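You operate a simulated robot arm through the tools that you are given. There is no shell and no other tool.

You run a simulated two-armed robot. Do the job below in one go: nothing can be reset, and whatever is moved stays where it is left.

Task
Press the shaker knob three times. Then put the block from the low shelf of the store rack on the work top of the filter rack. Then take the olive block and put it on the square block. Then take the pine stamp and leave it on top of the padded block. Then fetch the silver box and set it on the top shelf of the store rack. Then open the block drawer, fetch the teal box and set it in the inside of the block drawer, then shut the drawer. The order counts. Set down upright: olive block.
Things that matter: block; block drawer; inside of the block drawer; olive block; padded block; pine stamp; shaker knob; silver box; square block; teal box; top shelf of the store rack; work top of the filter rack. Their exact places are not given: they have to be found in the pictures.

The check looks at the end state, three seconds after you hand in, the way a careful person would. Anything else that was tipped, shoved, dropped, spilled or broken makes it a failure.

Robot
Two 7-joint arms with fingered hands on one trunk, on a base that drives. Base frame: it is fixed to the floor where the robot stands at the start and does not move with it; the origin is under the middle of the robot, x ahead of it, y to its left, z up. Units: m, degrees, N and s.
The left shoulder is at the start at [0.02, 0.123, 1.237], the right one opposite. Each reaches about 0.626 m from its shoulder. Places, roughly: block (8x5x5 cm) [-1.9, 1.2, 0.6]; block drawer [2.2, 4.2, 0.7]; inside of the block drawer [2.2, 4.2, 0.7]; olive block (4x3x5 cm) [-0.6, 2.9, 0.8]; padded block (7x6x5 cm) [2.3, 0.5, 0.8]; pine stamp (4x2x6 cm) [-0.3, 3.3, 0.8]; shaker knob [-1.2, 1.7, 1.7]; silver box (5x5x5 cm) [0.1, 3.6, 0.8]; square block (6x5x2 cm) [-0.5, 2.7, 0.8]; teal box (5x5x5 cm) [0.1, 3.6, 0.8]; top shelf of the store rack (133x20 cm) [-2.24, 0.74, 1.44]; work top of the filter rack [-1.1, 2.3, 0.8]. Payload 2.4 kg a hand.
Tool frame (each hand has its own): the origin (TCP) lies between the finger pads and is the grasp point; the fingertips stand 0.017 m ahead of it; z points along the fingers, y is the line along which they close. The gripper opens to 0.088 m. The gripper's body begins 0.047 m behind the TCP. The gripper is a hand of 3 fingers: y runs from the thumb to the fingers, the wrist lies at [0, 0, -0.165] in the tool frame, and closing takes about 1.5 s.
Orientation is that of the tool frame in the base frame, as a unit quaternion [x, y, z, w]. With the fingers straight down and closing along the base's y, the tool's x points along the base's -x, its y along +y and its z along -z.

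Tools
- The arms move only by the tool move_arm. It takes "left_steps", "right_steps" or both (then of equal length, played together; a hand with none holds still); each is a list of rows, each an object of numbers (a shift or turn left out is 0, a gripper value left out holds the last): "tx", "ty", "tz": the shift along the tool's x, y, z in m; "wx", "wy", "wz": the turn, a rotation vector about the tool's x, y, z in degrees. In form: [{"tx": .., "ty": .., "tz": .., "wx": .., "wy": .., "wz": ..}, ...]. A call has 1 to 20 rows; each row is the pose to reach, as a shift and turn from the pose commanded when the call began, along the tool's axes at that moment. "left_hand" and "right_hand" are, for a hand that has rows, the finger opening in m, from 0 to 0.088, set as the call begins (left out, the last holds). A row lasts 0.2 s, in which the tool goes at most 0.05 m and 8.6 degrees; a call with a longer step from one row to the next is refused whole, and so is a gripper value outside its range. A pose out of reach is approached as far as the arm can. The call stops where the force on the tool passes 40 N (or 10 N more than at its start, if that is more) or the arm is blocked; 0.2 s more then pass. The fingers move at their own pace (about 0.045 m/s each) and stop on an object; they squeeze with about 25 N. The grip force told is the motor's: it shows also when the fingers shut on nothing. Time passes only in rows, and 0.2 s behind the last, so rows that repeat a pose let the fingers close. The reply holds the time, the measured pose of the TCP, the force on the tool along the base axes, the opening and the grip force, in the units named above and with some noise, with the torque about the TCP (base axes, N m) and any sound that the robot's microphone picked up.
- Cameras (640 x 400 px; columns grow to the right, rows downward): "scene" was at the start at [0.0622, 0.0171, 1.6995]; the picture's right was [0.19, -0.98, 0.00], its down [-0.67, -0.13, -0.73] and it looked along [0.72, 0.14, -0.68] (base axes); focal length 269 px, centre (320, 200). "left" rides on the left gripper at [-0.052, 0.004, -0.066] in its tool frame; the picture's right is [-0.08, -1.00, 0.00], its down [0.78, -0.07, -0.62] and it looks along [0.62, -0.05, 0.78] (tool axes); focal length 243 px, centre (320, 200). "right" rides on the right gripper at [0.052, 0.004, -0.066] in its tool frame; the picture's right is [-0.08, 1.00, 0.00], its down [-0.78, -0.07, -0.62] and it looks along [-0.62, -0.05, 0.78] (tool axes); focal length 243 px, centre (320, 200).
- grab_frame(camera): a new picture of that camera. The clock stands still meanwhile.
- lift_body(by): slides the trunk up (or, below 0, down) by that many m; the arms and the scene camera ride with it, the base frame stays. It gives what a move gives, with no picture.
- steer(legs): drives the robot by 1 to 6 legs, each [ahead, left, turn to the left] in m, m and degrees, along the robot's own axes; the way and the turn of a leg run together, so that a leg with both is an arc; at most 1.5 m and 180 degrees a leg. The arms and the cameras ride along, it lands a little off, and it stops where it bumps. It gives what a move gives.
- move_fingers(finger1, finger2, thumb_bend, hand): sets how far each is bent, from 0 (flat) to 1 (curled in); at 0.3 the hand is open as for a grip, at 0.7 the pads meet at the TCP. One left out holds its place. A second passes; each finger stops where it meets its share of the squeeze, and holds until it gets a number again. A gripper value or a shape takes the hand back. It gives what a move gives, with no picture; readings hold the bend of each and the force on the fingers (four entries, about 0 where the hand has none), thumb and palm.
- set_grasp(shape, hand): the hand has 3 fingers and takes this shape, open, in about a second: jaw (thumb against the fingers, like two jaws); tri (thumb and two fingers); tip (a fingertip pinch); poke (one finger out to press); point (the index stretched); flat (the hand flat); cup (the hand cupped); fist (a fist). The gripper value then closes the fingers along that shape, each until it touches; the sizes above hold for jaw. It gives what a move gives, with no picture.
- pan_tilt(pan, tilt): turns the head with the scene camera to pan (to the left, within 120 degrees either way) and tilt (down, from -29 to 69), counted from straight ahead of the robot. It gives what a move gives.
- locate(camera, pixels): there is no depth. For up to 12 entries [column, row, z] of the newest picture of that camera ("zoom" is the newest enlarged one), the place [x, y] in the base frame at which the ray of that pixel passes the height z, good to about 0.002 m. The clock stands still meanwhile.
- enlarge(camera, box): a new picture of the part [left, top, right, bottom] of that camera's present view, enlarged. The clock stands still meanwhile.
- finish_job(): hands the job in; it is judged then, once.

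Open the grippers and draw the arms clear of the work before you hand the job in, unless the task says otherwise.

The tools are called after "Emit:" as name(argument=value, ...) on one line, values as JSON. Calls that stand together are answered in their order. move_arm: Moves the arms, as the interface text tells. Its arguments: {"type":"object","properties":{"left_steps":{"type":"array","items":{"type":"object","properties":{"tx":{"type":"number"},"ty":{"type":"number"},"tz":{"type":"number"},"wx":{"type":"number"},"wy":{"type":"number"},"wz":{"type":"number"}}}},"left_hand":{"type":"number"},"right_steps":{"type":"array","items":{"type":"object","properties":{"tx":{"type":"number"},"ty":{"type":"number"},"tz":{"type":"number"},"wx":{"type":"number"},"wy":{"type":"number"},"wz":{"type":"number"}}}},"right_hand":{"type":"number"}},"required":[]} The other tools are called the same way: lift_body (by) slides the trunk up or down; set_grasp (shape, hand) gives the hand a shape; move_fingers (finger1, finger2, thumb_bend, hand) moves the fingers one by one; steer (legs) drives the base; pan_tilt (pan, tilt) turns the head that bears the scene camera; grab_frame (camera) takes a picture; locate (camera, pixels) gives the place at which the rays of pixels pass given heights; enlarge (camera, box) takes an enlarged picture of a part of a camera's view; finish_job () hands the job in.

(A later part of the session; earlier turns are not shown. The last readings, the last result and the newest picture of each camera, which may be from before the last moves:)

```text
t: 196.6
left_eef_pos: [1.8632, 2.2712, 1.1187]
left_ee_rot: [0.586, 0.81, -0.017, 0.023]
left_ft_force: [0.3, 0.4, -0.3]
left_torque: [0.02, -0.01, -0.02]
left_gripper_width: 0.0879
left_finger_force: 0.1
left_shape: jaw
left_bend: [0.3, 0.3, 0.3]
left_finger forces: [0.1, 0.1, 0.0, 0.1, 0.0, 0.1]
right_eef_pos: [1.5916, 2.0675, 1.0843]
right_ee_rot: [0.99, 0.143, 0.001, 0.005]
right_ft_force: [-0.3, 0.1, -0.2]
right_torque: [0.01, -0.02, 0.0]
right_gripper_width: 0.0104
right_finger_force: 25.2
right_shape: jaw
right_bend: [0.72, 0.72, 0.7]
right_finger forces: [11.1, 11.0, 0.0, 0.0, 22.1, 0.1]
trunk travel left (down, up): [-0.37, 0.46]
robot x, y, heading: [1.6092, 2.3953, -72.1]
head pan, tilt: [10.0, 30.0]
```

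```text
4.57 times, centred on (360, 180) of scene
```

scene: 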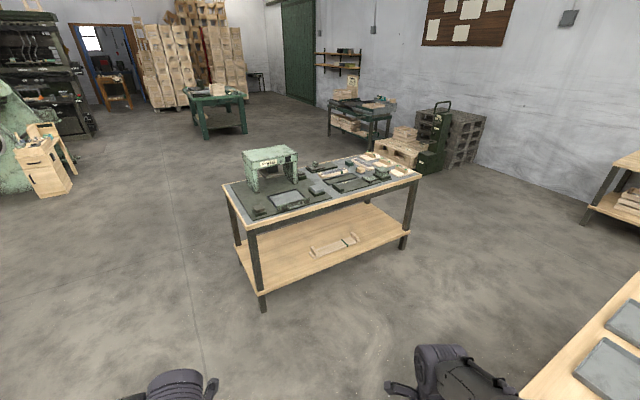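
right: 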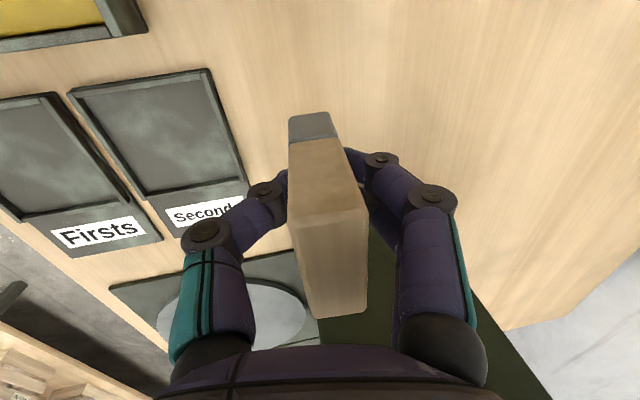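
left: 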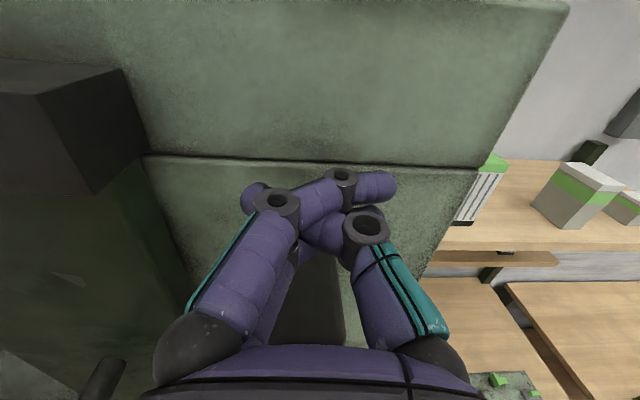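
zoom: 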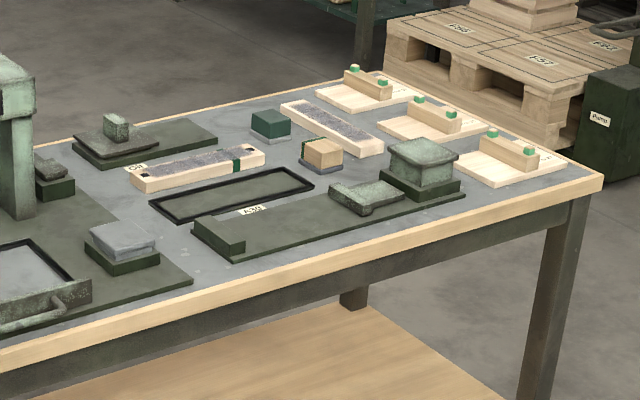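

Two candidate blocks: green-topped (zoom (270,125)) and wooden with grey pad and green stripe (zoom (322,152)). I locate both.

Emit:
locate(camera="zoom", pixels=[[270, 138, 0.75], [322, 168, 0.75], [200, 190, 0.75], [420, 195, 0.75], [125, 270, 0.75], [330, 130, 0.75], [270, 125, 0.8], [322, 150, 0.8]])

Emit:
enlarge(camera="scene", box=[335, 150, 385, 185])

```text
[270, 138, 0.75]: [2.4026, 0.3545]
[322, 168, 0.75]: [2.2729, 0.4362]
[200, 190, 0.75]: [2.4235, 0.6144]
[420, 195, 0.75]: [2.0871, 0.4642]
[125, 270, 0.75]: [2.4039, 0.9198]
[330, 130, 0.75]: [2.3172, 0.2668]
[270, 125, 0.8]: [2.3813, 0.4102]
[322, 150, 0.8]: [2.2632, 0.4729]
```

```text
11.43 times, centred on (360, 168) of scene
```

zoom: 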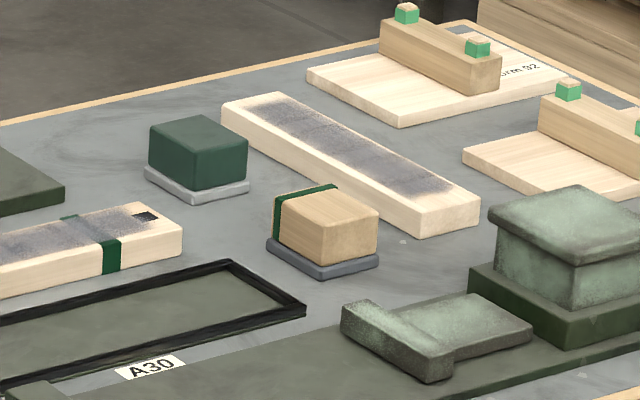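

The wooden block with grey pad at (2.27,0.455) matches the padded block; the green one is at (2.40,0.38). I take a right-hand picture to work out the stamp's pose in the hand.

Emit:
enlarge(camera="right", box=[240, 80, 420, 340])

Emit:
grab_frame(camera="right")

```text
1.54 times, centred on (330, 210) of right
```

zoom: 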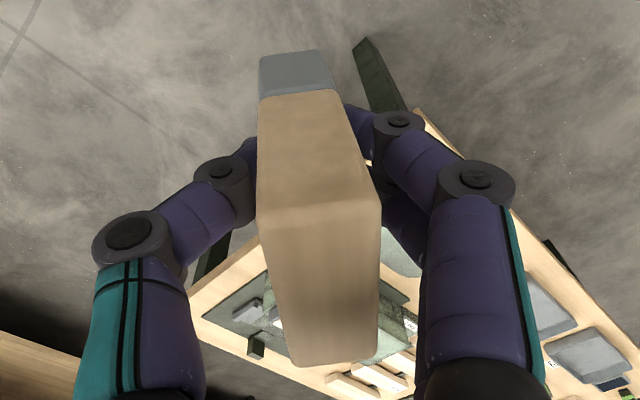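

```text
taken
```

right: 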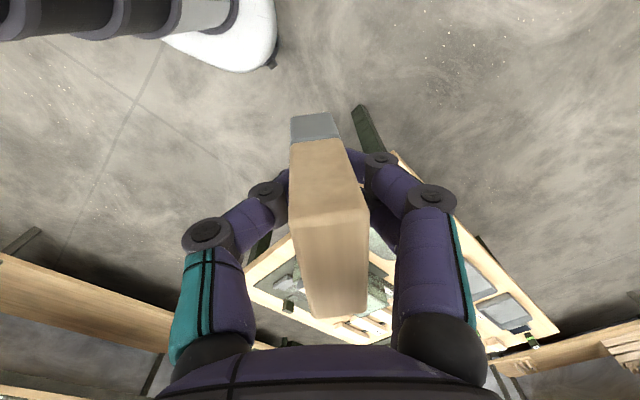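

The stamp sits upright in the hand to within ~5° (vertical when the hand is tilted about 7°), base ~38 mm below the TCP. I drive around to face the padded table squarely (heading ≈ -32.6°).

Emit:
steer(legs=[[0, 0, 3.4], [0.74, 0, 0], [0, 0, 36.1], [0.2, -0.7, 0]])

Emit:
pan_tilt(pan=-5, tilt=45)

Emit:
grab_frame(camera="scene")

```text
t: 206.3
left_eef_pos: [1.9352, 1.065, 1.1184]
left_ee_rot: [0.279, 0.96, -0.008, 0.027]
left_ft_force: [-0.3, -0.6, 0.5]
left_torque: [0.03, -0.03, -0.02]
left_gripper_width: 0.0881
left_finger_force: 0.0
left_shape: jaw
left_bend: [0.3, 0.3, 0.3]
left_finger forces: [0.0, 0.1, 0.0, 0.0, 0.0, 0.0]
right_eef_pos: [1.8568, 0.7353, 1.0835]
right_ee_rot: [0.883, 0.469, 0.003, 0.003]
right_ft_force: [-0.2, -0.1, -0.4]
right_torque: [0.0, 0.02, 0.0]
right_gripper_width: 0.0102
right_finger_force: 24.7
right_shape: jaw
right_bend: [0.72, 0.72, 0.7]
right_finger forces: [11.2, 11.1, 0.0, 0.0, 22.1, 0.0]
trunk travel left (down, up): [-0.37, 0.46]
robot x, y, heading: [1.665, 0.9999, -33.0]
head pan, tilt: [10.0, 30.0]
```

```text
t: 207.1
left_eef_pos: [1.9364, 1.0651, 1.1185]
left_ee_rot: [0.278, 0.96, -0.009, 0.027]
left_ft_force: [0.2, 0.2, -0.1]
left_torque: [-0.01, -0.01, -0.01]
left_gripper_width: 0.0881
left_finger_force: 0.0
left_shape: jaw
left_bend: [0.3, 0.3, 0.3]
left_finger forces: [0.1, 0.0, 0.0, 0.0, 0.0, 0.0]
right_eef_pos: [1.8569, 0.7369, 1.0834]
right_ee_rot: [0.883, 0.469, 0.003, 0.003]
right_ft_force: [0.0, 0.6, -1.8]
right_torque: [0.03, 0.01, -0.01]
right_gripper_width: 0.0101
right_finger_force: 24.4
right_shape: jaw
right_bend: [0.72, 0.72, 0.7]
right_finger forces: [11.1, 11.0, 0.2, 0.0, 22.1, 0.0]
trunk travel left (down, up): [-0.37, 0.46]
robot x, y, heading: [1.6622, 0.9994, -33.1]
head pan, tilt: [-5.0, 45.0]
```

```text
taken
```

scene: 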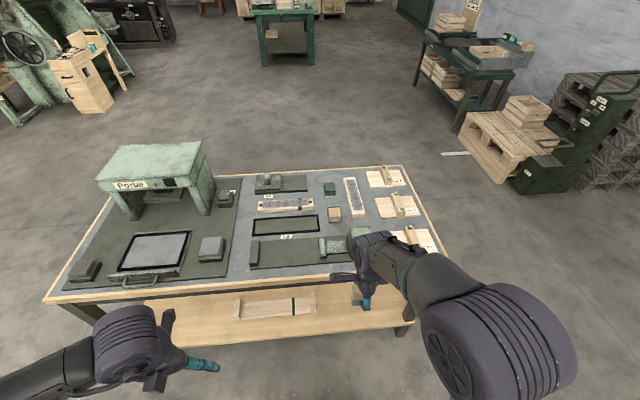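

The padded block is at (333,213). I enlarge and locate its corners at trial heights.

Emit:
enlarge(camera="scene", box=[310, 170, 390, 240])

```text
5.71 times, centred on (350, 205) of scene
```

zoom: 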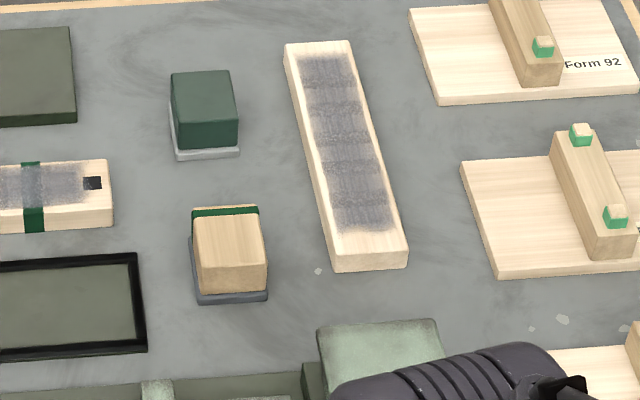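

Emit:
locate(camera="zoom", pixels=[[196, 305, 0.75], [269, 298, 0.75], [196, 305, 0.73], [269, 298, 0.73], [200, 270, 0.8], [267, 263, 0.8], [192, 212, 0.8], [258, 206, 0.8], [200, 270, 0.78], [258, 206, 0.78]])

Emit:
locate(camera="scene", pixels=[[46, 300, 0.75], [412, 270, 0.75], [150, 345, 0.2], [410, 325, 0.2], [408, 335, 0.0]])

```text
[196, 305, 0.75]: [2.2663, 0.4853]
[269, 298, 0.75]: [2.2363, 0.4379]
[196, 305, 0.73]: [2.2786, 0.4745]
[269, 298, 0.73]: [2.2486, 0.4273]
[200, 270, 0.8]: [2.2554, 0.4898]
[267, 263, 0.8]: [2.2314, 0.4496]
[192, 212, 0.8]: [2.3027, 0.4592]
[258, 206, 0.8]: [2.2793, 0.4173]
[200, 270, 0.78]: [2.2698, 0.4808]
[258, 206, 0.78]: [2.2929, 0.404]
```

```text
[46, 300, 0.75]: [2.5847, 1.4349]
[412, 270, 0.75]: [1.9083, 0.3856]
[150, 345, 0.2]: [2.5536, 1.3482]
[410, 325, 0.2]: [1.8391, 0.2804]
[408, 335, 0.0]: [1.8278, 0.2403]
```

The padded block's top centre is at (2.267,0.454) if z≈0.80. I drive 0.3 m closer and lower the trunk 0.15 m.

Emit:
steer(legs=[[0.3, 0, 0.4]])

Emit:
lift_body(by=-0.15)

Emit:
move_arm(right_steps=[{"wx": -4}, {"wx": -7}, {"wx": -7}])

Emit:
grab_frame(camera="right")

Emit:
grab_frame(camera="scene")

```text
t: 209.1
left_eef_pos: [2.1867, 0.9061, 1.1182]
left_ee_rot: [0.276, 0.961, -0.009, 0.027]
left_ft_force: [-0.5, -0.1, -0.5]
left_torque: [-0.04, -0.01, -0.02]
left_gripper_width: 0.0879
left_finger_force: 0.1
left_shape: jaw
left_bend: [0.3, 0.3, 0.3]
left_finger forces: [0.1, 0.1, 0.0, 0.0, 0.1, 0.0]
right_eef_pos: [2.1089, 0.5759, 1.084]
right_ee_rot: [0.881, 0.473, 0.004, 0.003]
right_ft_force: [-0.4, 0.3, 0.5]
right_torque: [-0.01, -0.01, -0.02]
right_gripper_width: 0.0104
right_finger_force: 25.0
right_shape: jaw
right_bend: [0.72, 0.72, 0.7]
right_finger forces: [11.2, 11.0, 0.1, 0.0, 22.1, 0.0]
trunk travel left (down, up): [-0.37, 0.46]
robot x, y, heading: [1.9144, 0.8427, -32.4]
head pan, tilt: [-5.0, 45.0]
```

```text
t: 210.9
left_eef_pos: [2.1851, 0.9059, 0.9682]
left_ee_rot: [0.274, 0.961, -0.009, 0.027]
left_ft_force: [-0.1, -0.4, 0.3]
left_torque: [0.0, 0.0, 0.02]
left_gripper_width: 0.0882
left_finger_force: 0.0
left_shape: jaw
left_bend: [0.3, 0.3, 0.3]
left_finger forces: [0.0, 0.0, 0.1, 0.0, 0.0, 0.0]
right_eef_pos: [2.1092, 0.5767, 0.9341]
right_ee_rot: [0.881, 0.473, 0.004, 0.003]
right_ft_force: [-0.1, 0.2, 0.1]
right_torque: [0.01, 0.03, -0.02]
right_gripper_width: 0.0103
right_finger_force: 25.1
right_shape: jaw
right_bend: [0.72, 0.72, 0.7]
right_finger forces: [11.1, 11.0, 0.1, 0.0, 22.1, 0.0]
trunk travel left (down, up): [-0.22, 0.61]
robot x, y, heading: [1.9109, 0.839, -32.4]
head pan, tilt: [-5.0, 45.0]
```

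```text
t: 211.7
left_eef_pos: [2.1848, 0.907, 0.9692]
left_ee_rot: [0.274, 0.961, -0.008, 0.026]
left_ft_force: [-0.2, 0.2, 0.2]
left_torque: [-0.02, 0.0, 0.0]
left_gripper_width: 0.0879
left_finger_force: 0.1
left_shape: jaw
left_bend: [0.3, 0.3, 0.3]
left_finger forces: [0.1, 0.0, 0.1, 0.0, 0.1, 0.0]
right_eef_pos: [2.109, 0.5772, 0.9339]
right_ee_rot: [0.879, 0.473, 0.032, 0.057]
right_ft_force: [-0.4, 0.0, -1.1]
right_torque: [0.01, -0.03, -0.01]
right_gripper_width: 0.01
right_finger_force: 24.9
right_shape: jaw
right_bend: [0.72, 0.72, 0.7]
right_finger forces: [11.1, 10.9, 0.1, 0.0, 22.2, 0.0]
trunk travel left (down, up): [-0.22, 0.61]
robot x, y, heading: [1.9109, 0.8361, -32.6]
head pan, tilt: [-5.0, 45.0]
```

```text
taken
```

right: 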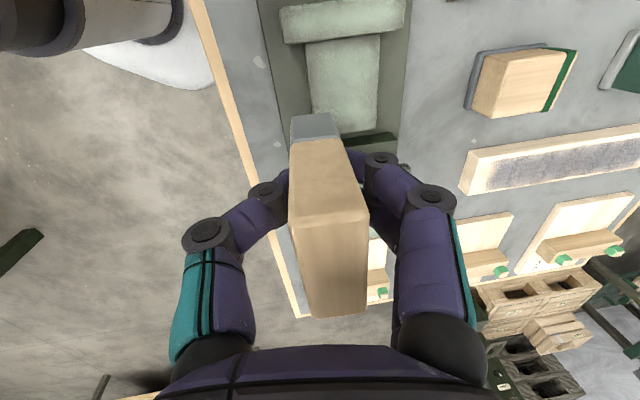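

```text
taken
```

scene: 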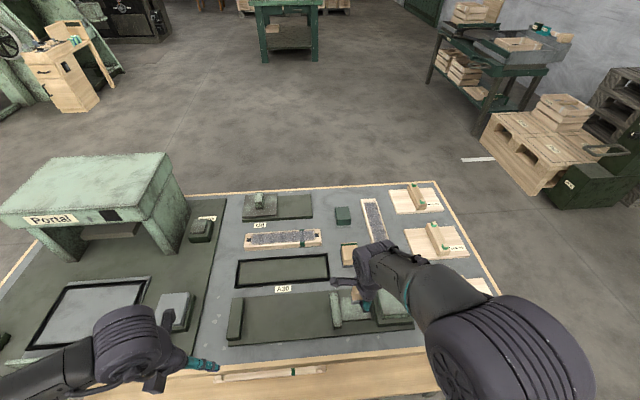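

The padded block is at right-camera (515,82). I enlarge and locate its top-face corners.

Emit:
enlarge(camera="right", box=[440, 20, 620, 140])

```text
3.33 times, centred on (530, 80) of right
```

zoom: 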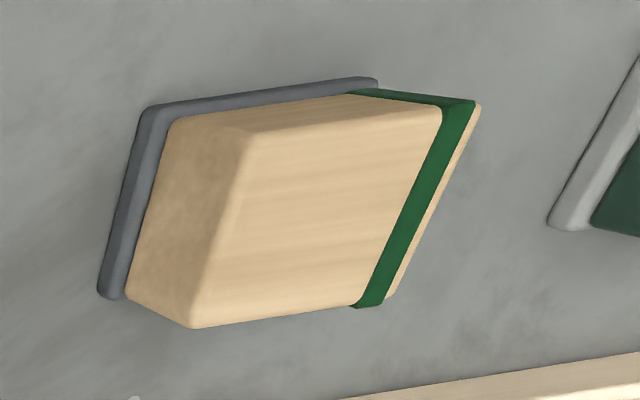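

Emit:
locate(camera="right", pixels=[[509, 60.5, 0.8], [578, 51.5, 0.8], [550.4, 110, 0.8], [492.5, 118.1, 0.8], [509, 60.5, 0.78], [492.5, 118.1, 0.78], [578, 51.5, 0.78], [550.4, 110, 0.78], [477.4, 53, 0.75], [463.9, 108.5, 0.75], [477.4, 53, 0.73], [463.9, 108.5, 0.73]])

```text
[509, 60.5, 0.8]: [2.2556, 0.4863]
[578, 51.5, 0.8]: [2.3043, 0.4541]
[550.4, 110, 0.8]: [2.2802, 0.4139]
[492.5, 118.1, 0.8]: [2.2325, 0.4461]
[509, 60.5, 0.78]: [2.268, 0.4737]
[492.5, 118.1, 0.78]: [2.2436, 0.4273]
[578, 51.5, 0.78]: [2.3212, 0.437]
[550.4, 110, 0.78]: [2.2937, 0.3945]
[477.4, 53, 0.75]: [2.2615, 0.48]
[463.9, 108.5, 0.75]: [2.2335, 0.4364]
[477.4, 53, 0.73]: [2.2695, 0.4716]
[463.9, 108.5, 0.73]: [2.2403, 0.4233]
```

The two cameras agree: block top centre ≈(2.2675,0.452), z≈0.80-0.81. I creep 1.2 cm ahead, then extend the hand over it.

Emit:
steer(legs=[[0.013, 0, 0]])

Emit:
move_arm(right_steps=[{"wx": -1.5}, {"wx": -1.5}])

```text
t: 212.4
left_eef_pos: [2.1965, 0.8986, 0.9679]
left_ee_rot: [0.275, 0.961, -0.008, 0.026]
left_ft_force: [-0.3, 0.6, 0.2]
left_torque: [0.01, -0.01, 0.01]
left_gripper_width: 0.088
left_finger_force: 0.0
left_shape: jaw
left_bend: [0.3, 0.3, 0.3]
left_finger forces: [0.1, 0.0, 0.0, 0.0, 0.1, 0.0]
right_eef_pos: [2.1207, 0.5688, 0.9323]
right_ee_rot: [0.88, 0.471, 0.032, 0.056]
right_ft_force: [0.0, -0.3, -1.2]
right_torque: [0.02, 0.03, -0.01]
right_gripper_width: 0.0103
right_finger_force: 25.1
right_shape: jaw
right_bend: [0.72, 0.72, 0.7]
right_finger forces: [11.1, 11.0, 0.0, 0.0, 22.2, 0.1]
trunk travel left (down, up): [-0.22, 0.61]
robot x, y, heading: [1.9256, 0.8311, -32.7]
head pan, tilt: [-5.0, 45.0]
```

```text
t: 213.1
left_eef_pos: [2.1972, 0.9002, 0.9688]
left_ee_rot: [0.275, 0.961, -0.009, 0.026]
left_ft_force: [1.5, 0.6, 1.1]
left_torque: [0.05, -0.01, 0.02]
left_gripper_width: 0.0879
left_finger_force: 0.1
left_shape: jaw
left_bend: [0.3, 0.3, 0.3]
left_finger forces: [0.1, 0.0, 0.0, 0.0, 0.1, 0.1]
right_eef_pos: [2.1209, 0.5698, 0.9334]
right_ee_rot: [0.878, 0.472, 0.038, 0.068]
right_ft_force: [-0.7, 0.6, -0.7]
right_torque: [0.02, 0.03, 0.01]
right_gripper_width: 0.0103
right_finger_force: 25.1
right_shape: jaw
right_bend: [0.72, 0.72, 0.7]
right_finger forces: [11.1, 10.9, 0.1, 0.0, 22.1, 0.1]
trunk travel left (down, up): [-0.22, 0.61]
robot x, y, heading: [1.9259, 0.8301, -32.4]
head pan, tilt: [-5.0, 45.0]
```

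I extend the hand 18 cm over the padded block, keeping the stamp's base well above it.

Emit:
move_arm(right_steps=[{"tx": -0.002, "ty": 0.0395, "tz": 0.0063}, {"tx": -0.004, "ty": 0.079, "tz": 0.0125}, {"tx": -0.006, "ty": 0.1185, "tz": 0.0188}, {"tx": -0.008, "ty": 0.1508, "tz": 0.039}, {"tx": -0.0092, "ty": 0.1766, "tz": 0.0583}, {"tx": -0.0092, "ty": 0.1766, "tz": 0.0583}])

Emit:
grab_frame(camera="right")

Emit:
enlarge(camera="right", box=[200, 40, 440, 200])

```text
t: 214.4
left_eef_pos: [2.1966, 0.8992, 0.9684]
left_ee_rot: [0.276, 0.961, -0.009, 0.026]
left_ft_force: [0.3, -0.4, -0.2]
left_torque: [0.01, 0.04, 0.01]
left_gripper_width: 0.0878
left_finger_force: 0.0
left_shape: jaw
left_bend: [0.3, 0.3, 0.3]
left_finger forces: [0.0, 0.0, 0.0, 0.1, 0.0, 0.0]
right_eef_pos: [2.2684, 0.4585, 0.9024]
right_ee_rot: [0.879, 0.471, 0.038, 0.067]
right_ft_force: [0.5, -0.1, -0.2]
right_torque: [-0.01, -0.01, -0.03]
right_gripper_width: 0.0101
right_finger_force: 24.3
right_shape: jaw
right_bend: [0.72, 0.72, 0.7]
right_finger forces: [11.2, 11.0, 0.0, 0.0, 22.1, 0.0]
trunk travel left (down, up): [-0.22, 0.61]
robot x, y, heading: [1.9262, 0.8328, -32.4]
head pan, tilt: [-5.0, 45.0]
```

```text
taken
```

right: 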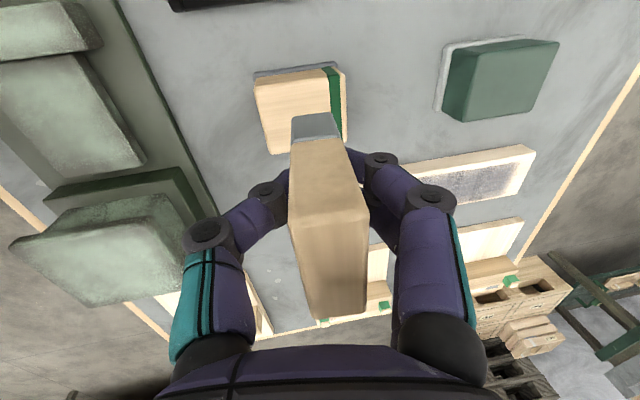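

```text
2.50 times, centred on (320, 120) of right
```

zoom: 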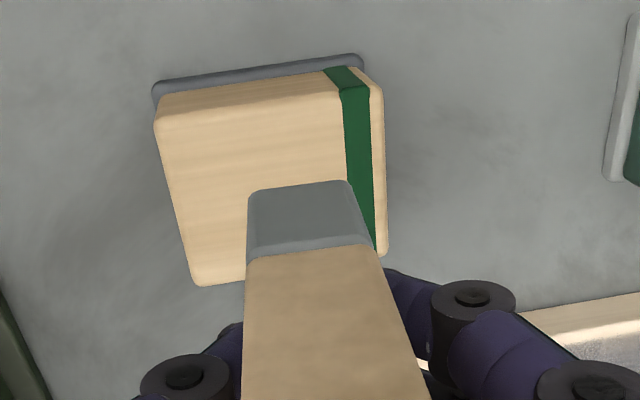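

Emit:
locate(camera="right", pixels=[[254.8, 90, 0.805], [343, 77, 0.805], [270, 154, 0.805], [346.8, 142, 0.805], [291.2, 118, 0.863], [332, 112.8, 0.863]])

```text
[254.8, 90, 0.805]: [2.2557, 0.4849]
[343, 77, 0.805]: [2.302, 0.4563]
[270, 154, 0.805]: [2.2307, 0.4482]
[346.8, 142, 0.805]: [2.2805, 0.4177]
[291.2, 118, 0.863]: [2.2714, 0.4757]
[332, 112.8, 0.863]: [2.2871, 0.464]
```

The stamp's base is centred over the block to within 3 mm. I descend 5 cm, then slowly to contact.

Emit:
move_arm(right_steps=[{"ty": -0.0031, "tz": 0.0198}, {"ty": -0.0055, "tz": 0.0346}, {"ty": -0.0075, "tz": 0.0474}, {"ty": -0.0075, "tz": 0.0474}])

Emit:
grab_frame(camera="right")

```text
t: 215.4
left_eef_pos: [2.1963, 0.9001, 0.9675]
left_ee_rot: [0.274, 0.961, -0.009, 0.027]
left_ft_force: [0.1, -0.3, -0.4]
left_torque: [0.0, -0.02, 0.05]
left_gripper_width: 0.0878
left_finger_force: 0.1
left_shape: jaw
left_bend: [0.3, 0.3, 0.3]
left_finger forces: [0.1, 0.0, 0.1, 0.1, 0.0, 0.0]
right_eef_pos: [2.2683, 0.4598, 0.8558]
right_ee_rot: [0.879, 0.471, 0.039, 0.069]
right_ft_force: [1.0, -0.5, -0.3]
right_torque: [0.0, -0.01, 0.0]
right_gripper_width: 0.0103
right_finger_force: 24.8
right_shape: jaw
right_bend: [0.72, 0.72, 0.7]
right_finger forces: [11.2, 11.1, 0.0, 0.1, 22.1, 0.0]
trunk travel left (down, up): [-0.22, 0.61]
robot x, y, heading: [1.9268, 0.8311, -32.2]
head pan, tilt: [-5.0, 45.0]
```

```text
taken
```

right: 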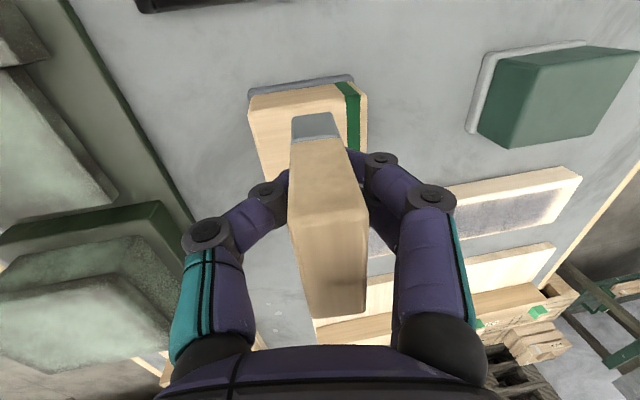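

I lower in 2 mm rows, watching the force.

Emit:
move_arm(right_steps=[{"ty": -0.0004, "tz": 0.0025}, {"ty": -0.0008, "tz": 0.005}])

Emit:
move_arm(right_steps=[{"ty": -0.0003, "tz": 0.002}])

```text
t: 216.1
left_eef_pos: [2.197, 0.9008, 0.9684]
left_ee_rot: [0.275, 0.961, -0.009, 0.027]
left_ft_force: [-0.4, -0.1, 0.3]
left_torque: [0.01, 0.0, -0.03]
left_gripper_width: 0.0882
left_finger_force: 0.1
left_shape: jaw
left_bend: [0.3, 0.3, 0.3]
left_finger forces: [0.0, 0.0, 0.0, 0.0, 0.0, 0.0]
right_eef_pos: [2.2671, 0.4598, 0.8516]
right_ee_rot: [0.878, 0.471, 0.039, 0.068]
right_ft_force: [0.2, 0.8, -1.0]
right_torque: [0.0, 0.01, 0.02]
right_gripper_width: 0.0101
right_finger_force: 25.1
right_shape: jaw
right_bend: [0.72, 0.72, 0.7]
right_finger forces: [11.1, 10.9, 0.0, 0.0, 22.1, 0.0]
trunk travel left (down, up): [-0.22, 0.61]
robot x, y, heading: [1.9283, 0.8342, -32.3]
head pan, tilt: [-5.0, 45.0]
```

```text
t: 216.4
left_eef_pos: [2.1967, 0.8997, 0.9686]
left_ee_rot: [0.275, 0.961, -0.009, 0.026]
left_ft_force: [0.9, 0.4, 0.1]
left_torque: [-0.03, -0.01, 0.02]
left_gripper_width: 0.0881
left_finger_force: 0.1
left_shape: jaw
left_bend: [0.3, 0.3, 0.3]
left_finger forces: [0.0, 0.1, 0.0, 0.0, 0.0, 0.0]
right_eef_pos: [2.2676, 0.4595, 0.8479]
right_ee_rot: [0.879, 0.471, 0.038, 0.068]
right_ft_force: [0.6, 0.3, -0.1]
right_torque: [-0.01, 0.01, -0.01]
right_gripper_width: 0.0102
right_finger_force: 25.2
right_shape: jaw
right_bend: [0.72, 0.72, 0.7]
right_finger forces: [11.0, 11.1, 0.1, 0.0, 22.1, 0.0]
trunk travel left (down, up): [-0.22, 0.61]
robot x, y, heading: [1.9284, 0.8303, -32.5]
head pan, tilt: [-5.0, 45.0]
```

No contact yet at 0.848; I continue.

Emit:
move_arm(right_steps=[{"ty": -0.0003, "tz": 0.002}, {"ty": -0.0006, "tz": 0.004}])

```text
t: 217.1
left_eef_pos: [2.1969, 0.8994, 0.9675]
left_ee_rot: [0.274, 0.961, -0.009, 0.027]
left_ft_force: [-1.0, -0.7, -0.4]
left_torque: [0.0, 0.0, 0.0]
left_gripper_width: 0.0881
left_finger_force: 0.1
left_shape: jaw
left_bend: [0.3, 0.3, 0.3]
left_finger forces: [0.0, 0.0, 0.0, 0.0, 0.0, 0.0]
right_eef_pos: [2.2681, 0.4591, 0.8447]
right_ee_rot: [0.879, 0.471, 0.039, 0.069]
right_ft_force: [0.0, 0.0, -1.2]
right_torque: [0.03, 0.0, -0.04]
right_gripper_width: 0.01
right_finger_force: 24.8
right_shape: jaw
right_bend: [0.72, 0.72, 0.7]
right_finger forces: [11.1, 11.0, 0.2, 0.0, 22.2, 0.1]
trunk travel left (down, up): [-0.22, 0.61]
robot x, y, heading: [1.9248, 0.8332, -32.4]
head pan, tilt: [-5.0, 45.0]
```

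Emit:
move_arm(right_steps=[{"ty": -0.0003, "tz": 0.002}, {"ty": -0.0006, "tz": 0.004}])

Emit:
grab_frame(camera="right")

```text
t: 217.7
left_eef_pos: [2.1963, 0.8993, 0.9687]
left_ee_rot: [0.275, 0.961, -0.009, 0.027]
left_ft_force: [0.5, -0.4, 0.0]
left_torque: [-0.03, -0.02, 0.01]
left_gripper_width: 0.0881
left_finger_force: 0.1
left_shape: jaw
left_bend: [0.3, 0.3, 0.3]
left_finger forces: [0.1, 0.0, 0.0, 0.1, 0.0, 0.0]
right_eef_pos: [2.2685, 0.4604, 0.8406]
right_ee_rot: [0.878, 0.472, 0.038, 0.068]
right_ft_force: [0.6, -0.2, 0.3]
right_torque: [0.02, -0.03, 0.02]
right_gripper_width: 0.0101
right_finger_force: 24.9
right_shape: jaw
right_bend: [0.72, 0.72, 0.7]
right_finger forces: [11.1, 11.1, 0.0, 0.0, 22.2, 0.1]
trunk travel left (down, up): [-0.22, 0.61]
robot x, y, heading: [1.9269, 0.8317, -32.7]
head pan, tilt: [-5.0, 45.0]
```

```text
taken
```

right: 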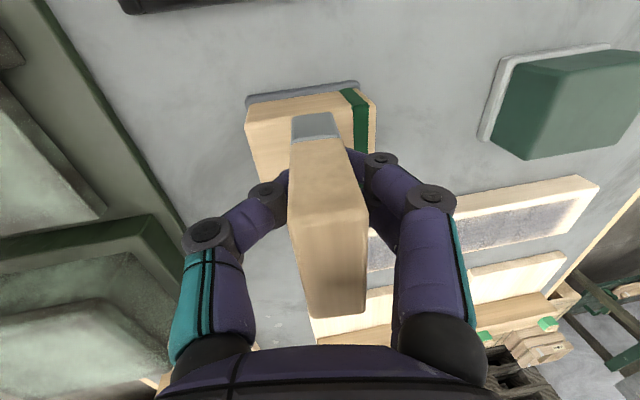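

Still free at 0.8406; continuing in small steps.

Emit:
move_arm(right_steps=[{"ty": -0.0003, "tz": 0.002}, {"ty": -0.0006, "tz": 0.004}])

```text
t: 218.2
left_eef_pos: [2.1971, 0.9002, 0.969]
left_ee_rot: [0.274, 0.961, -0.008, 0.027]
left_ft_force: [0.4, 0.0, -0.7]
left_torque: [-0.05, -0.01, 0.01]
left_gripper_width: 0.0883
left_finger_force: 0.1
left_shape: jaw
left_bend: [0.3, 0.3, 0.3]
left_finger forces: [0.0, 0.0, 0.0, 0.1, 0.1, 0.1]
right_eef_pos: [2.2704, 0.4606, 0.8353]
right_ee_rot: [0.879, 0.471, 0.039, 0.069]
right_ft_force: [-0.1, 0.5, -0.9]
right_torque: [0.0, -0.02, 0.03]
right_gripper_width: 0.0103
right_finger_force: 25.7
right_shape: jaw
right_bend: [0.72, 0.72, 0.7]
right_finger forces: [11.2, 11.0, 0.1, 0.0, 22.2, 0.0]
trunk travel left (down, up): [-0.22, 0.61]
robot x, y, heading: [1.9235, 0.83, -32.6]
head pan, tilt: [-5.0, 45.0]
```

Emit:
move_arm(right_steps=[{"ty": -0.0003, "tz": 0.002}, {"ty": -0.0006, "tz": 0.004}])

Emit:
enlarge(camera="scene", box=[310, 210, 410, 310])

```text
t: 218.8
left_eef_pos: [2.1969, 0.9009, 0.9684]
left_ee_rot: [0.275, 0.961, -0.008, 0.026]
left_ft_force: [0.1, 1.0, 0.0]
left_torque: [0.01, 0.0, 0.0]
left_gripper_width: 0.0879
left_finger_force: 0.0
left_shape: jaw
left_bend: [0.3, 0.3, 0.3]
left_finger forces: [0.1, 0.1, 0.0, 0.0, 0.0, 0.0]
right_eef_pos: [2.2686, 0.4597, 0.8328]
right_ee_rot: [0.878, 0.472, 0.039, 0.068]
right_ft_force: [0.0, 0.0, -0.8]
right_torque: [0.01, 0.01, -0.01]
right_gripper_width: 0.01
right_finger_force: 24.9
right_shape: jaw
right_bend: [0.72, 0.72, 0.7]
right_finger forces: [11.2, 10.9, 0.0, 0.0, 22.1, 0.0]
trunk travel left (down, up): [-0.22, 0.61]
robot x, y, heading: [1.9256, 0.831, -32.7]
head pan, tilt: [-5.0, 45.0]
```

```text
4.00 times, centred on (360, 260) of scene
```

zoom: 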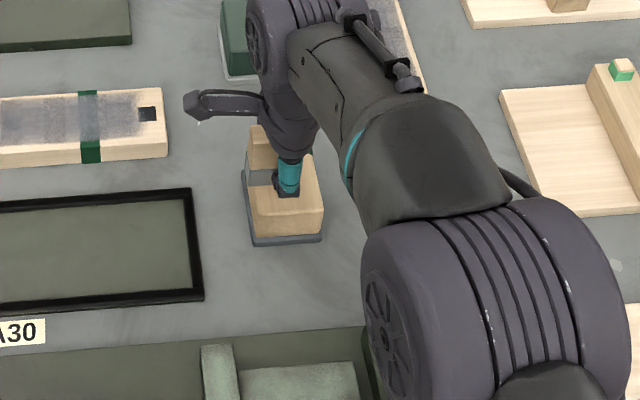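

Close to contact now. I continue 3 mm at a time.

Emit:
move_arm(right_steps=[{"ty": -0.0003, "tz": 0.002}, {"ty": -0.0006, "tz": 0.004}])

```text
t: 219.4
left_eef_pos: [2.1971, 0.8995, 0.9679]
left_ee_rot: [0.275, 0.961, -0.009, 0.026]
left_ft_force: [-0.4, -0.4, -0.4]
left_torque: [-0.01, 0.04, -0.04]
left_gripper_width: 0.0883
left_finger_force: 0.0
left_shape: jaw
left_bend: [0.3, 0.3, 0.3]
left_finger forces: [0.0, 0.0, 0.1, 0.0, 0.0, 0.1]
right_eef_pos: [2.2689, 0.4605, 0.8283]
right_ee_rot: [0.879, 0.471, 0.039, 0.069]
right_ft_force: [0.0, 0.3, 0.2]
right_torque: [0.01, 0.05, 0.03]
right_gripper_width: 0.0102
right_finger_force: 25.2
right_shape: jaw
right_bend: [0.72, 0.72, 0.7]
right_finger forces: [11.3, 11.0, 0.0, 0.0, 22.6, 0.0]
trunk travel left (down, up): [-0.22, 0.61]
robot x, y, heading: [1.9198, 0.8306, -32.6]
head pan, tilt: [-5.0, 45.0]
```

Emit:
move_arm(right_steps=[{"ty": -0.0003, "tz": 0.002}, {"ty": -0.0005, "tz": 0.003}])

Emit:
grab_frame(camera="right")

```text
t: 220.1
left_eef_pos: [2.1954, 0.9, 0.9675]
left_ee_rot: [0.275, 0.961, -0.009, 0.026]
left_ft_force: [0.2, 0.0, 0.0]
left_torque: [0.01, 0.02, 0.02]
left_gripper_width: 0.0876
left_finger_force: 0.0
left_shape: jaw
left_bend: [0.3, 0.3, 0.3]
left_finger forces: [0.1, 0.1, 0.0, 0.0, 0.0, 0.0]
right_eef_pos: [2.2694, 0.4609, 0.8267]
right_ee_rot: [0.879, 0.471, 0.039, 0.07]
right_ft_force: [0.2, -1.6, 9.6]
right_torque: [0.01, 0.03, 0.01]
right_gripper_width: 0.011
right_finger_force: 24.9
right_shape: jaw
right_bend: [0.72, 0.72, 0.71]
right_finger forces: [13.6, 13.5, 0.0, 0.1, 26.5, 0.0]
trunk travel left (down, up): [-0.22, 0.61]
robot x, y, heading: [1.9262, 0.8322, -32.6]
head pan, tilt: [-5.0, 45.0]
```

```text
taken
```

right: 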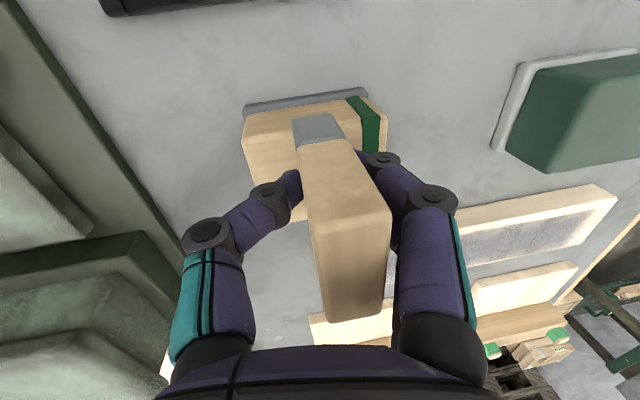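

Contact at 10 N, and the stamp has turned flush with the block's top. I open the fingers.

Emit:
move_arm(right_hand=0.05, right_steps=[{"tz": -0.0005}, {"tz": -0.0005}, {"tz": -0.0005}, {"tz": -0.0005}, {"tz": -0.0005}])

Emit:
grab_frame(camera="right")

```text
t: 221.2
left_eef_pos: [2.1967, 0.9, 0.9678]
left_ee_rot: [0.275, 0.961, -0.009, 0.026]
left_ft_force: [0.4, 0.3, 0.6]
left_torque: [-0.05, 0.01, -0.03]
left_gripper_width: 0.0882
left_finger_force: 0.0
left_shape: jaw
left_bend: [0.3, 0.3, 0.3]
left_finger forces: [0.1, 0.1, 0.0, 0.0, 0.0, 0.0]
right_eef_pos: [2.2686, 0.4606, 0.8272]
right_ee_rot: [0.879, 0.471, 0.039, 0.068]
right_ft_force: [0.4, 0.1, 0.3]
right_torque: [-0.01, 0.0, -0.02]
right_gripper_width: 0.0494
right_finger_force: 0.1
right_shape: jaw
right_bend: [0.72, 0.72, 0.7]
right_finger forces: [0.0, 0.0, 0.0, 0.1, 0.0, 0.1]
trunk travel left (down, up): [-0.22, 0.61]
robot x, y, heading: [1.9258, 0.8309, -32.5]
head pan, tilt: [-5.0, 45.0]
```

```text
taken
```

right: 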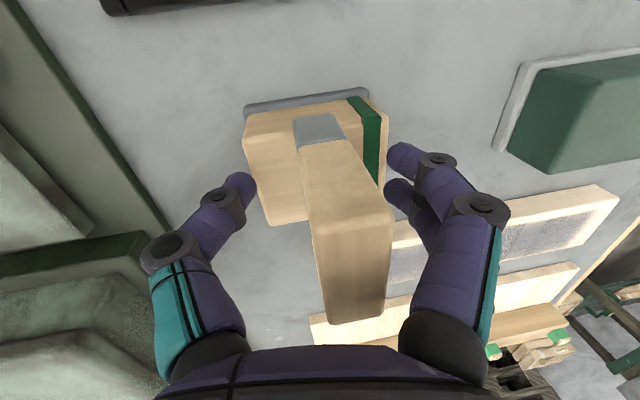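

Released; the stamp stands on the padded block. I raise the hand straight up.

Emit:
move_arm(right_steps=[{"ty": 0.0023, "tz": -0.0148}, {"ty": 0.0047, "tz": -0.0296}, {"ty": 0.0078, "tz": -0.0494}, {"ty": 0.0125, "tz": -0.079}, {"ty": 0.0172, "tz": -0.1087}])

Emit:
grab_frame(camera="right")

Emit:
enlarge(camera="right", box=[200, 30, 420, 230])

```text
t: 222.4
left_eef_pos: [2.1975, 0.899, 0.9686]
left_ee_rot: [0.275, 0.961, -0.008, 0.026]
left_ft_force: [-0.2, 0.1, 1.1]
left_torque: [0.01, 0.0, 0.0]
left_gripper_width: 0.0881
left_finger_force: 0.1
left_shape: jaw
left_bend: [0.3, 0.3, 0.3]
left_finger forces: [0.0, 0.0, 0.0, 0.0, 0.1, 0.1]
right_eef_pos: [2.2682, 0.4609, 0.9373]
right_ee_rot: [0.878, 0.472, 0.038, 0.068]
right_ft_force: [0.5, 0.0, -0.7]
right_torque: [0.0, 0.02, 0.03]
right_gripper_width: 0.0498
right_finger_force: 0.0
right_shape: jaw
right_bend: [0.72, 0.72, 0.7]
right_finger forces: [0.1, 0.0, 0.0, 0.0, 0.1, 0.0]
trunk travel left (down, up): [-0.22, 0.61]
robot x, y, heading: [1.9222, 0.8293, -32.4]
head pan, tilt: [-5.0, 45.0]
```

```text
taken
```

right: 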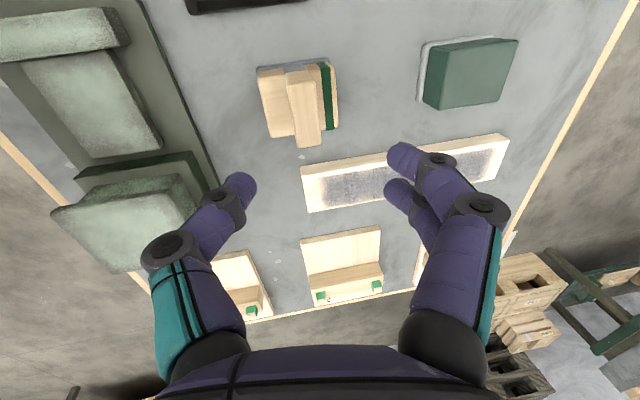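

```text
2.00 times, centred on (310, 130) of right
```

zoom: 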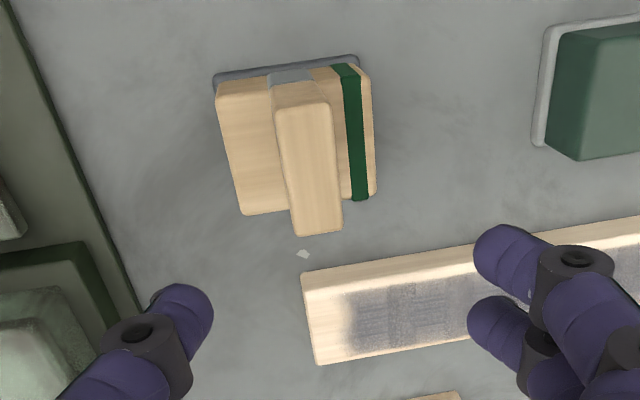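

The pine stamp stands upright on the padded block. I pull the hand back, set it vertical, raise and back out along the same way.

Emit:
move_arm(right_steps=[{"ty": -0.044, "tz": -0.01}, {"ty": -0.088, "tz": -0.02}, {"ty": -0.132, "tz": -0.03}, {"ty": -0.17, "tz": -0.035}, {"ty": -0.17, "tz": -0.035, "wx": 5}, {"ty": -0.17, "tz": -0.035, "wx": 9}])

Emit:
lift_body(by=0.15)

Emit:
steer(legs=[[-0.5, 0, 0]])

Emit:
grab_frame(camera="scene")

```text
t: 223.8
left_eef_pos: [2.1967, 0.8996, 0.9689]
left_ee_rot: [0.275, 0.961, -0.009, 0.026]
left_ft_force: [-1.0, 0.5, -0.7]
left_torque: [-0.01, 0.01, 0.04]
left_gripper_width: 0.0878
left_finger_force: 0.1
left_shape: jaw
left_bend: [0.3, 0.3, 0.3]
left_finger forces: [0.0, 0.0, 0.0, 0.1, 0.0, 0.1]
right_eef_pos: [2.1232, 0.5564, 0.9438]
right_ee_rot: [0.881, 0.473, 0.002, -0.001]
right_ft_force: [0.0, 0.1, 0.0]
right_torque: [0.02, -0.02, -0.02]
right_gripper_width: 0.0497
right_finger_force: 0.0
right_shape: jaw
right_bend: [0.72, 0.72, 0.7]
right_finger forces: [0.0, 0.0, 0.1, 0.1, 0.1, 0.0]
trunk travel left (down, up): [-0.22, 0.61]
robot x, y, heading: [1.9241, 0.8311, -32.6]
head pan, tilt: [-5.0, 45.0]
```

```text
t: 225.6
left_eef_pos: [2.1971, 0.8998, 1.119]
left_ee_rot: [0.275, 0.961, -0.008, 0.026]
left_ft_force: [0.1, 0.5, -0.9]
left_torque: [-0.02, 0.02, 0.01]
left_gripper_width: 0.088
left_finger_force: 0.1
left_shape: jaw
left_bend: [0.3, 0.3, 0.3]
left_finger forces: [0.0, 0.0, 0.1, 0.0, 0.1, 0.0]
right_eef_pos: [2.1239, 0.5568, 1.0944]
right_ee_rot: [0.881, 0.473, 0.001, 0.001]
right_ft_force: [0.0, 0.7, 0.0]
right_torque: [-0.02, 0.01, -0.01]
right_gripper_width: 0.0497
right_finger_force: 0.1
right_shape: jaw
right_bend: [0.72, 0.72, 0.7]
right_finger forces: [0.0, 0.0, 0.0, 0.0, 0.0, 0.0]
trunk travel left (down, up): [-0.37, 0.46]
robot x, y, heading: [1.9273, 0.8344, -32.6]
head pan, tilt: [-5.0, 45.0]
```

```text
t: 228.5
left_eef_pos: [1.7759, 1.1692, 1.1187]
left_ee_rot: [0.274, 0.961, -0.008, 0.027]
left_ft_force: [-0.9, -0.5, -0.5]
left_torque: [0.02, 0.0, 0.05]
left_gripper_width: 0.0879
left_finger_force: 0.0
left_shape: jaw
left_bend: [0.3, 0.3, 0.3]
left_finger forces: [0.1, 0.0, 0.0, 0.0, 0.1, 0.0]
right_eef_pos: [1.7013, 0.8256, 1.0944]
right_ee_rot: [0.881, 0.473, 0.002, -0.001]
right_ft_force: [-0.4, 0.2, 0.1]
right_torque: [-0.02, 0.03, 0.05]
right_gripper_width: 0.0496
right_finger_force: 0.0
right_shape: jaw
right_bend: [0.72, 0.72, 0.7]
right_finger forces: [0.1, 0.0, 0.1, 0.0, 0.1, 0.0]
trunk travel left (down, up): [-0.37, 0.46]
robot x, y, heading: [1.5047, 1.0981, -32.5]
head pan, tilt: [-5.0, 45.0]
```

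```text
taken
```

scene: 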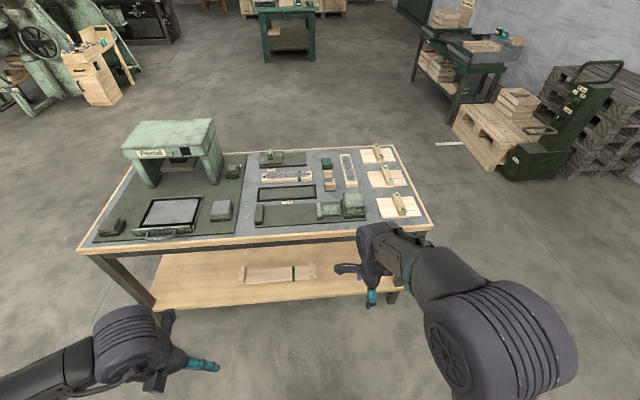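

The stamp is visible standing on the padded block at (329,178); I zoom to confirm.

Emit:
enlarge(camera="scene", box=[300, 150, 360, 200])

Emit:
pan_tilt(pan=0, tilt=35)

```text
8.00 times, centred on (330, 175) of scene
```

zoom: 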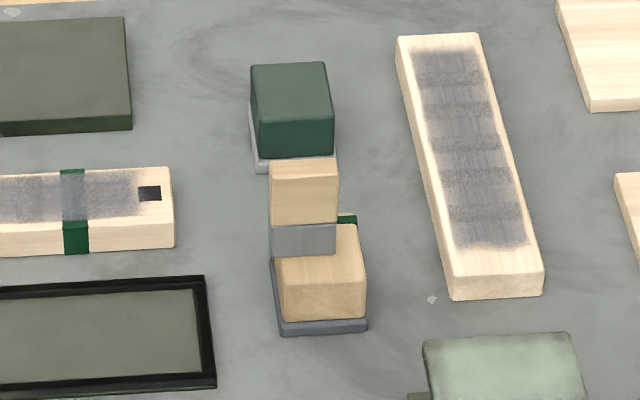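

```text
t: 229.3
left_eef_pos: [1.7754, 1.1685, 1.1189]
left_ee_rot: [0.274, 0.961, -0.009, 0.027]
left_ft_force: [0.6, -0.4, 0.7]
left_torque: [0.02, -0.01, 0.01]
left_gripper_width: 0.0879
left_finger_force: 0.1
left_shape: jaw
left_bend: [0.3, 0.3, 0.3]
left_finger forces: [0.1, 0.0, 0.1, 0.0, 0.0, 0.0]
right_eef_pos: [1.7008, 0.8249, 1.0938]
right_ee_rot: [0.881, 0.472, 0.001, -0.001]
right_ft_force: [-0.1, -0.6, -0.1]
right_torque: [-0.04, 0.04, 0.02]
right_gripper_width: 0.0495
right_finger_force: 0.3
right_shape: jaw
right_bend: [0.72, 0.72, 0.7]
right_finger forces: [0.1, 0.1, 0.1, 0.0, 0.0, 0.0]
trunk travel left (down, up): [-0.37, 0.46]
robot x, y, heading: [1.5035, 1.1, -32.7]
head pan, tilt: [0.0, 35.0]
```

The stamp is upright on the padded block. I drive back through the gap to face the small-parts table again (heading ≈147°), toward the silver box.

Emit:
steer(legs=[[0, 0.7, 0], [0, 0, 143.5], [0.76, 0, 0], [0, 0, 36.6], [1.0, 0, 0]])

Emit:
pan_tilt(pan=-8, tilt=38)

Emit:
grab_frame(camera="scene")

```text
t: 249.2
left_eef_pos: [0.5181, 2.8964, 1.1184]
left_ee_rot: [0.959, -0.282, -0.026, -0.008]
left_ft_force: [-0.2, -0.9, 0.1]
left_torque: [0.01, 0.0, -0.03]
left_gripper_width: 0.088
left_finger_force: 0.0
left_shape: jaw
left_bend: [0.3, 0.3, 0.3]
left_finger forces: [0.0, 0.1, 0.1, 0.0, 0.0, 0.0]
right_eef_pos: [0.596, 3.2392, 1.0943]
right_ee_rot: [-0.466, 0.885, -0.001, -0.001]
right_ft_force: [-0.3, -0.6, 0.0]
right_torque: [0.02, -0.01, -0.01]
right_gripper_width: 0.0498
right_finger_force: 0.0
right_shape: jaw
right_bend: [0.72, 0.72, 0.7]
right_finger forces: [0.0, 0.0, 0.0, 0.0, 0.0, 0.0]
trunk travel left (down, up): [-0.37, 0.46]
robot x, y, heading: [0.7951, 2.9559, 146.6]
head pan, tilt: [0.0, 35.0]
```

```text
t: 249.9
left_eef_pos: [0.5188, 2.8968, 1.1187]
left_ee_rot: [0.959, -0.281, -0.027, -0.008]
left_ft_force: [-0.2, -0.4, -0.3]
left_torque: [0.01, 0.01, 0.0]
left_gripper_width: 0.088
left_finger_force: 0.1
left_shape: jaw
left_bend: [0.3, 0.3, 0.3]
left_finger forces: [0.1, 0.0, 0.1, 0.0, 0.0, 0.0]
right_eef_pos: [0.5975, 3.2388, 1.0935]
right_ee_rot: [-0.467, 0.884, -0.001, -0.002]
right_ft_force: [0.3, 0.4, -0.1]
right_torque: [0.01, 0.02, -0.02]
right_gripper_width: 0.0494
right_finger_force: 0.0
right_shape: jaw
right_bend: [0.72, 0.72, 0.7]
right_finger forces: [0.1, 0.0, 0.0, 0.1, 0.0, 0.0]
trunk travel left (down, up): [-0.37, 0.46]
robot x, y, heading: [0.7929, 2.9598, 146.6]
head pan, tilt: [-8.0, 38.0]
```

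```text
taken
```

scene: 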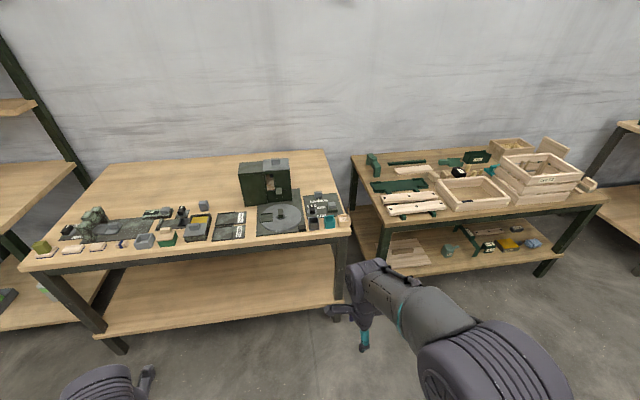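

The table's right end holds the boxes near (313-345,220). I enlarge that corner.

Emit:
enlarge(camera="scene", box=[280, 185, 370, 245])

Emit:
enlarge(camera="scene", box=[20, 200, 120, 270])

```text
6.67 times, centred on (325, 215) of scene
```

zoom: 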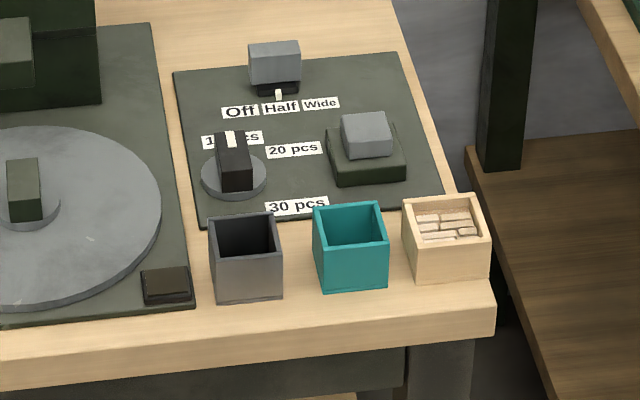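

```text
5.71 times, centred on (70, 235) of scene
```

zoom: 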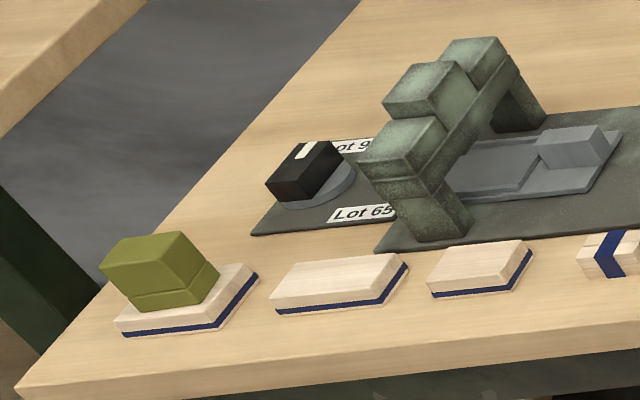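

The silver (grey) box at zoom (246,255) and teal box at (350,245) are identified, and the olive block still stands. I locate their base corners at z=0.79.

Emit:
enlarge(camera="scene", box=[280, 185, 370, 245])

Emit:
locate(camera="zoom", pixels=[[217, 302, 0.79], [283, 297, 0.79], [323, 291, 0.79], [388, 286, 0.79], [209, 216, 0.84], [276, 212, 0.84], [216, 256, 0.84], [282, 251, 0.84], [417, 282, 0.79], [495, 305, 0.79], [0, 362, 0.79]])

```text
6.67 times, centred on (325, 215) of scene
```

zoom: 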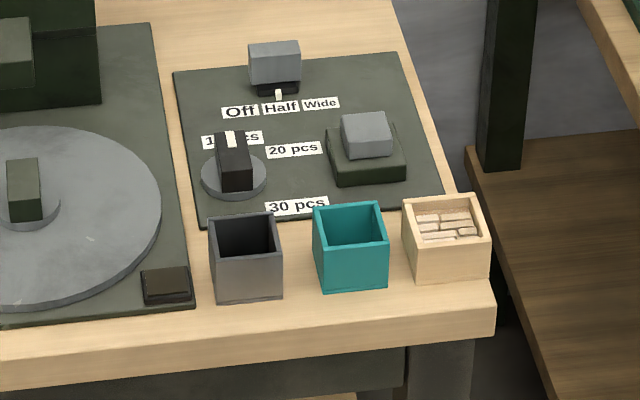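

```text
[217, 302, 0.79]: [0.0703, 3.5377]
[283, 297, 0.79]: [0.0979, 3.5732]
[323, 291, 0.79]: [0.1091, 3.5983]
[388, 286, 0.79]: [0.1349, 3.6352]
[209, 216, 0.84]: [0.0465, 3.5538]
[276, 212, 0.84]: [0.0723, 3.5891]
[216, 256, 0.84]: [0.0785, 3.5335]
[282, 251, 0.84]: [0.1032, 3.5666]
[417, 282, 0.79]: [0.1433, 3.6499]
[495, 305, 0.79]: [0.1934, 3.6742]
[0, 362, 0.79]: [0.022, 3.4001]
```

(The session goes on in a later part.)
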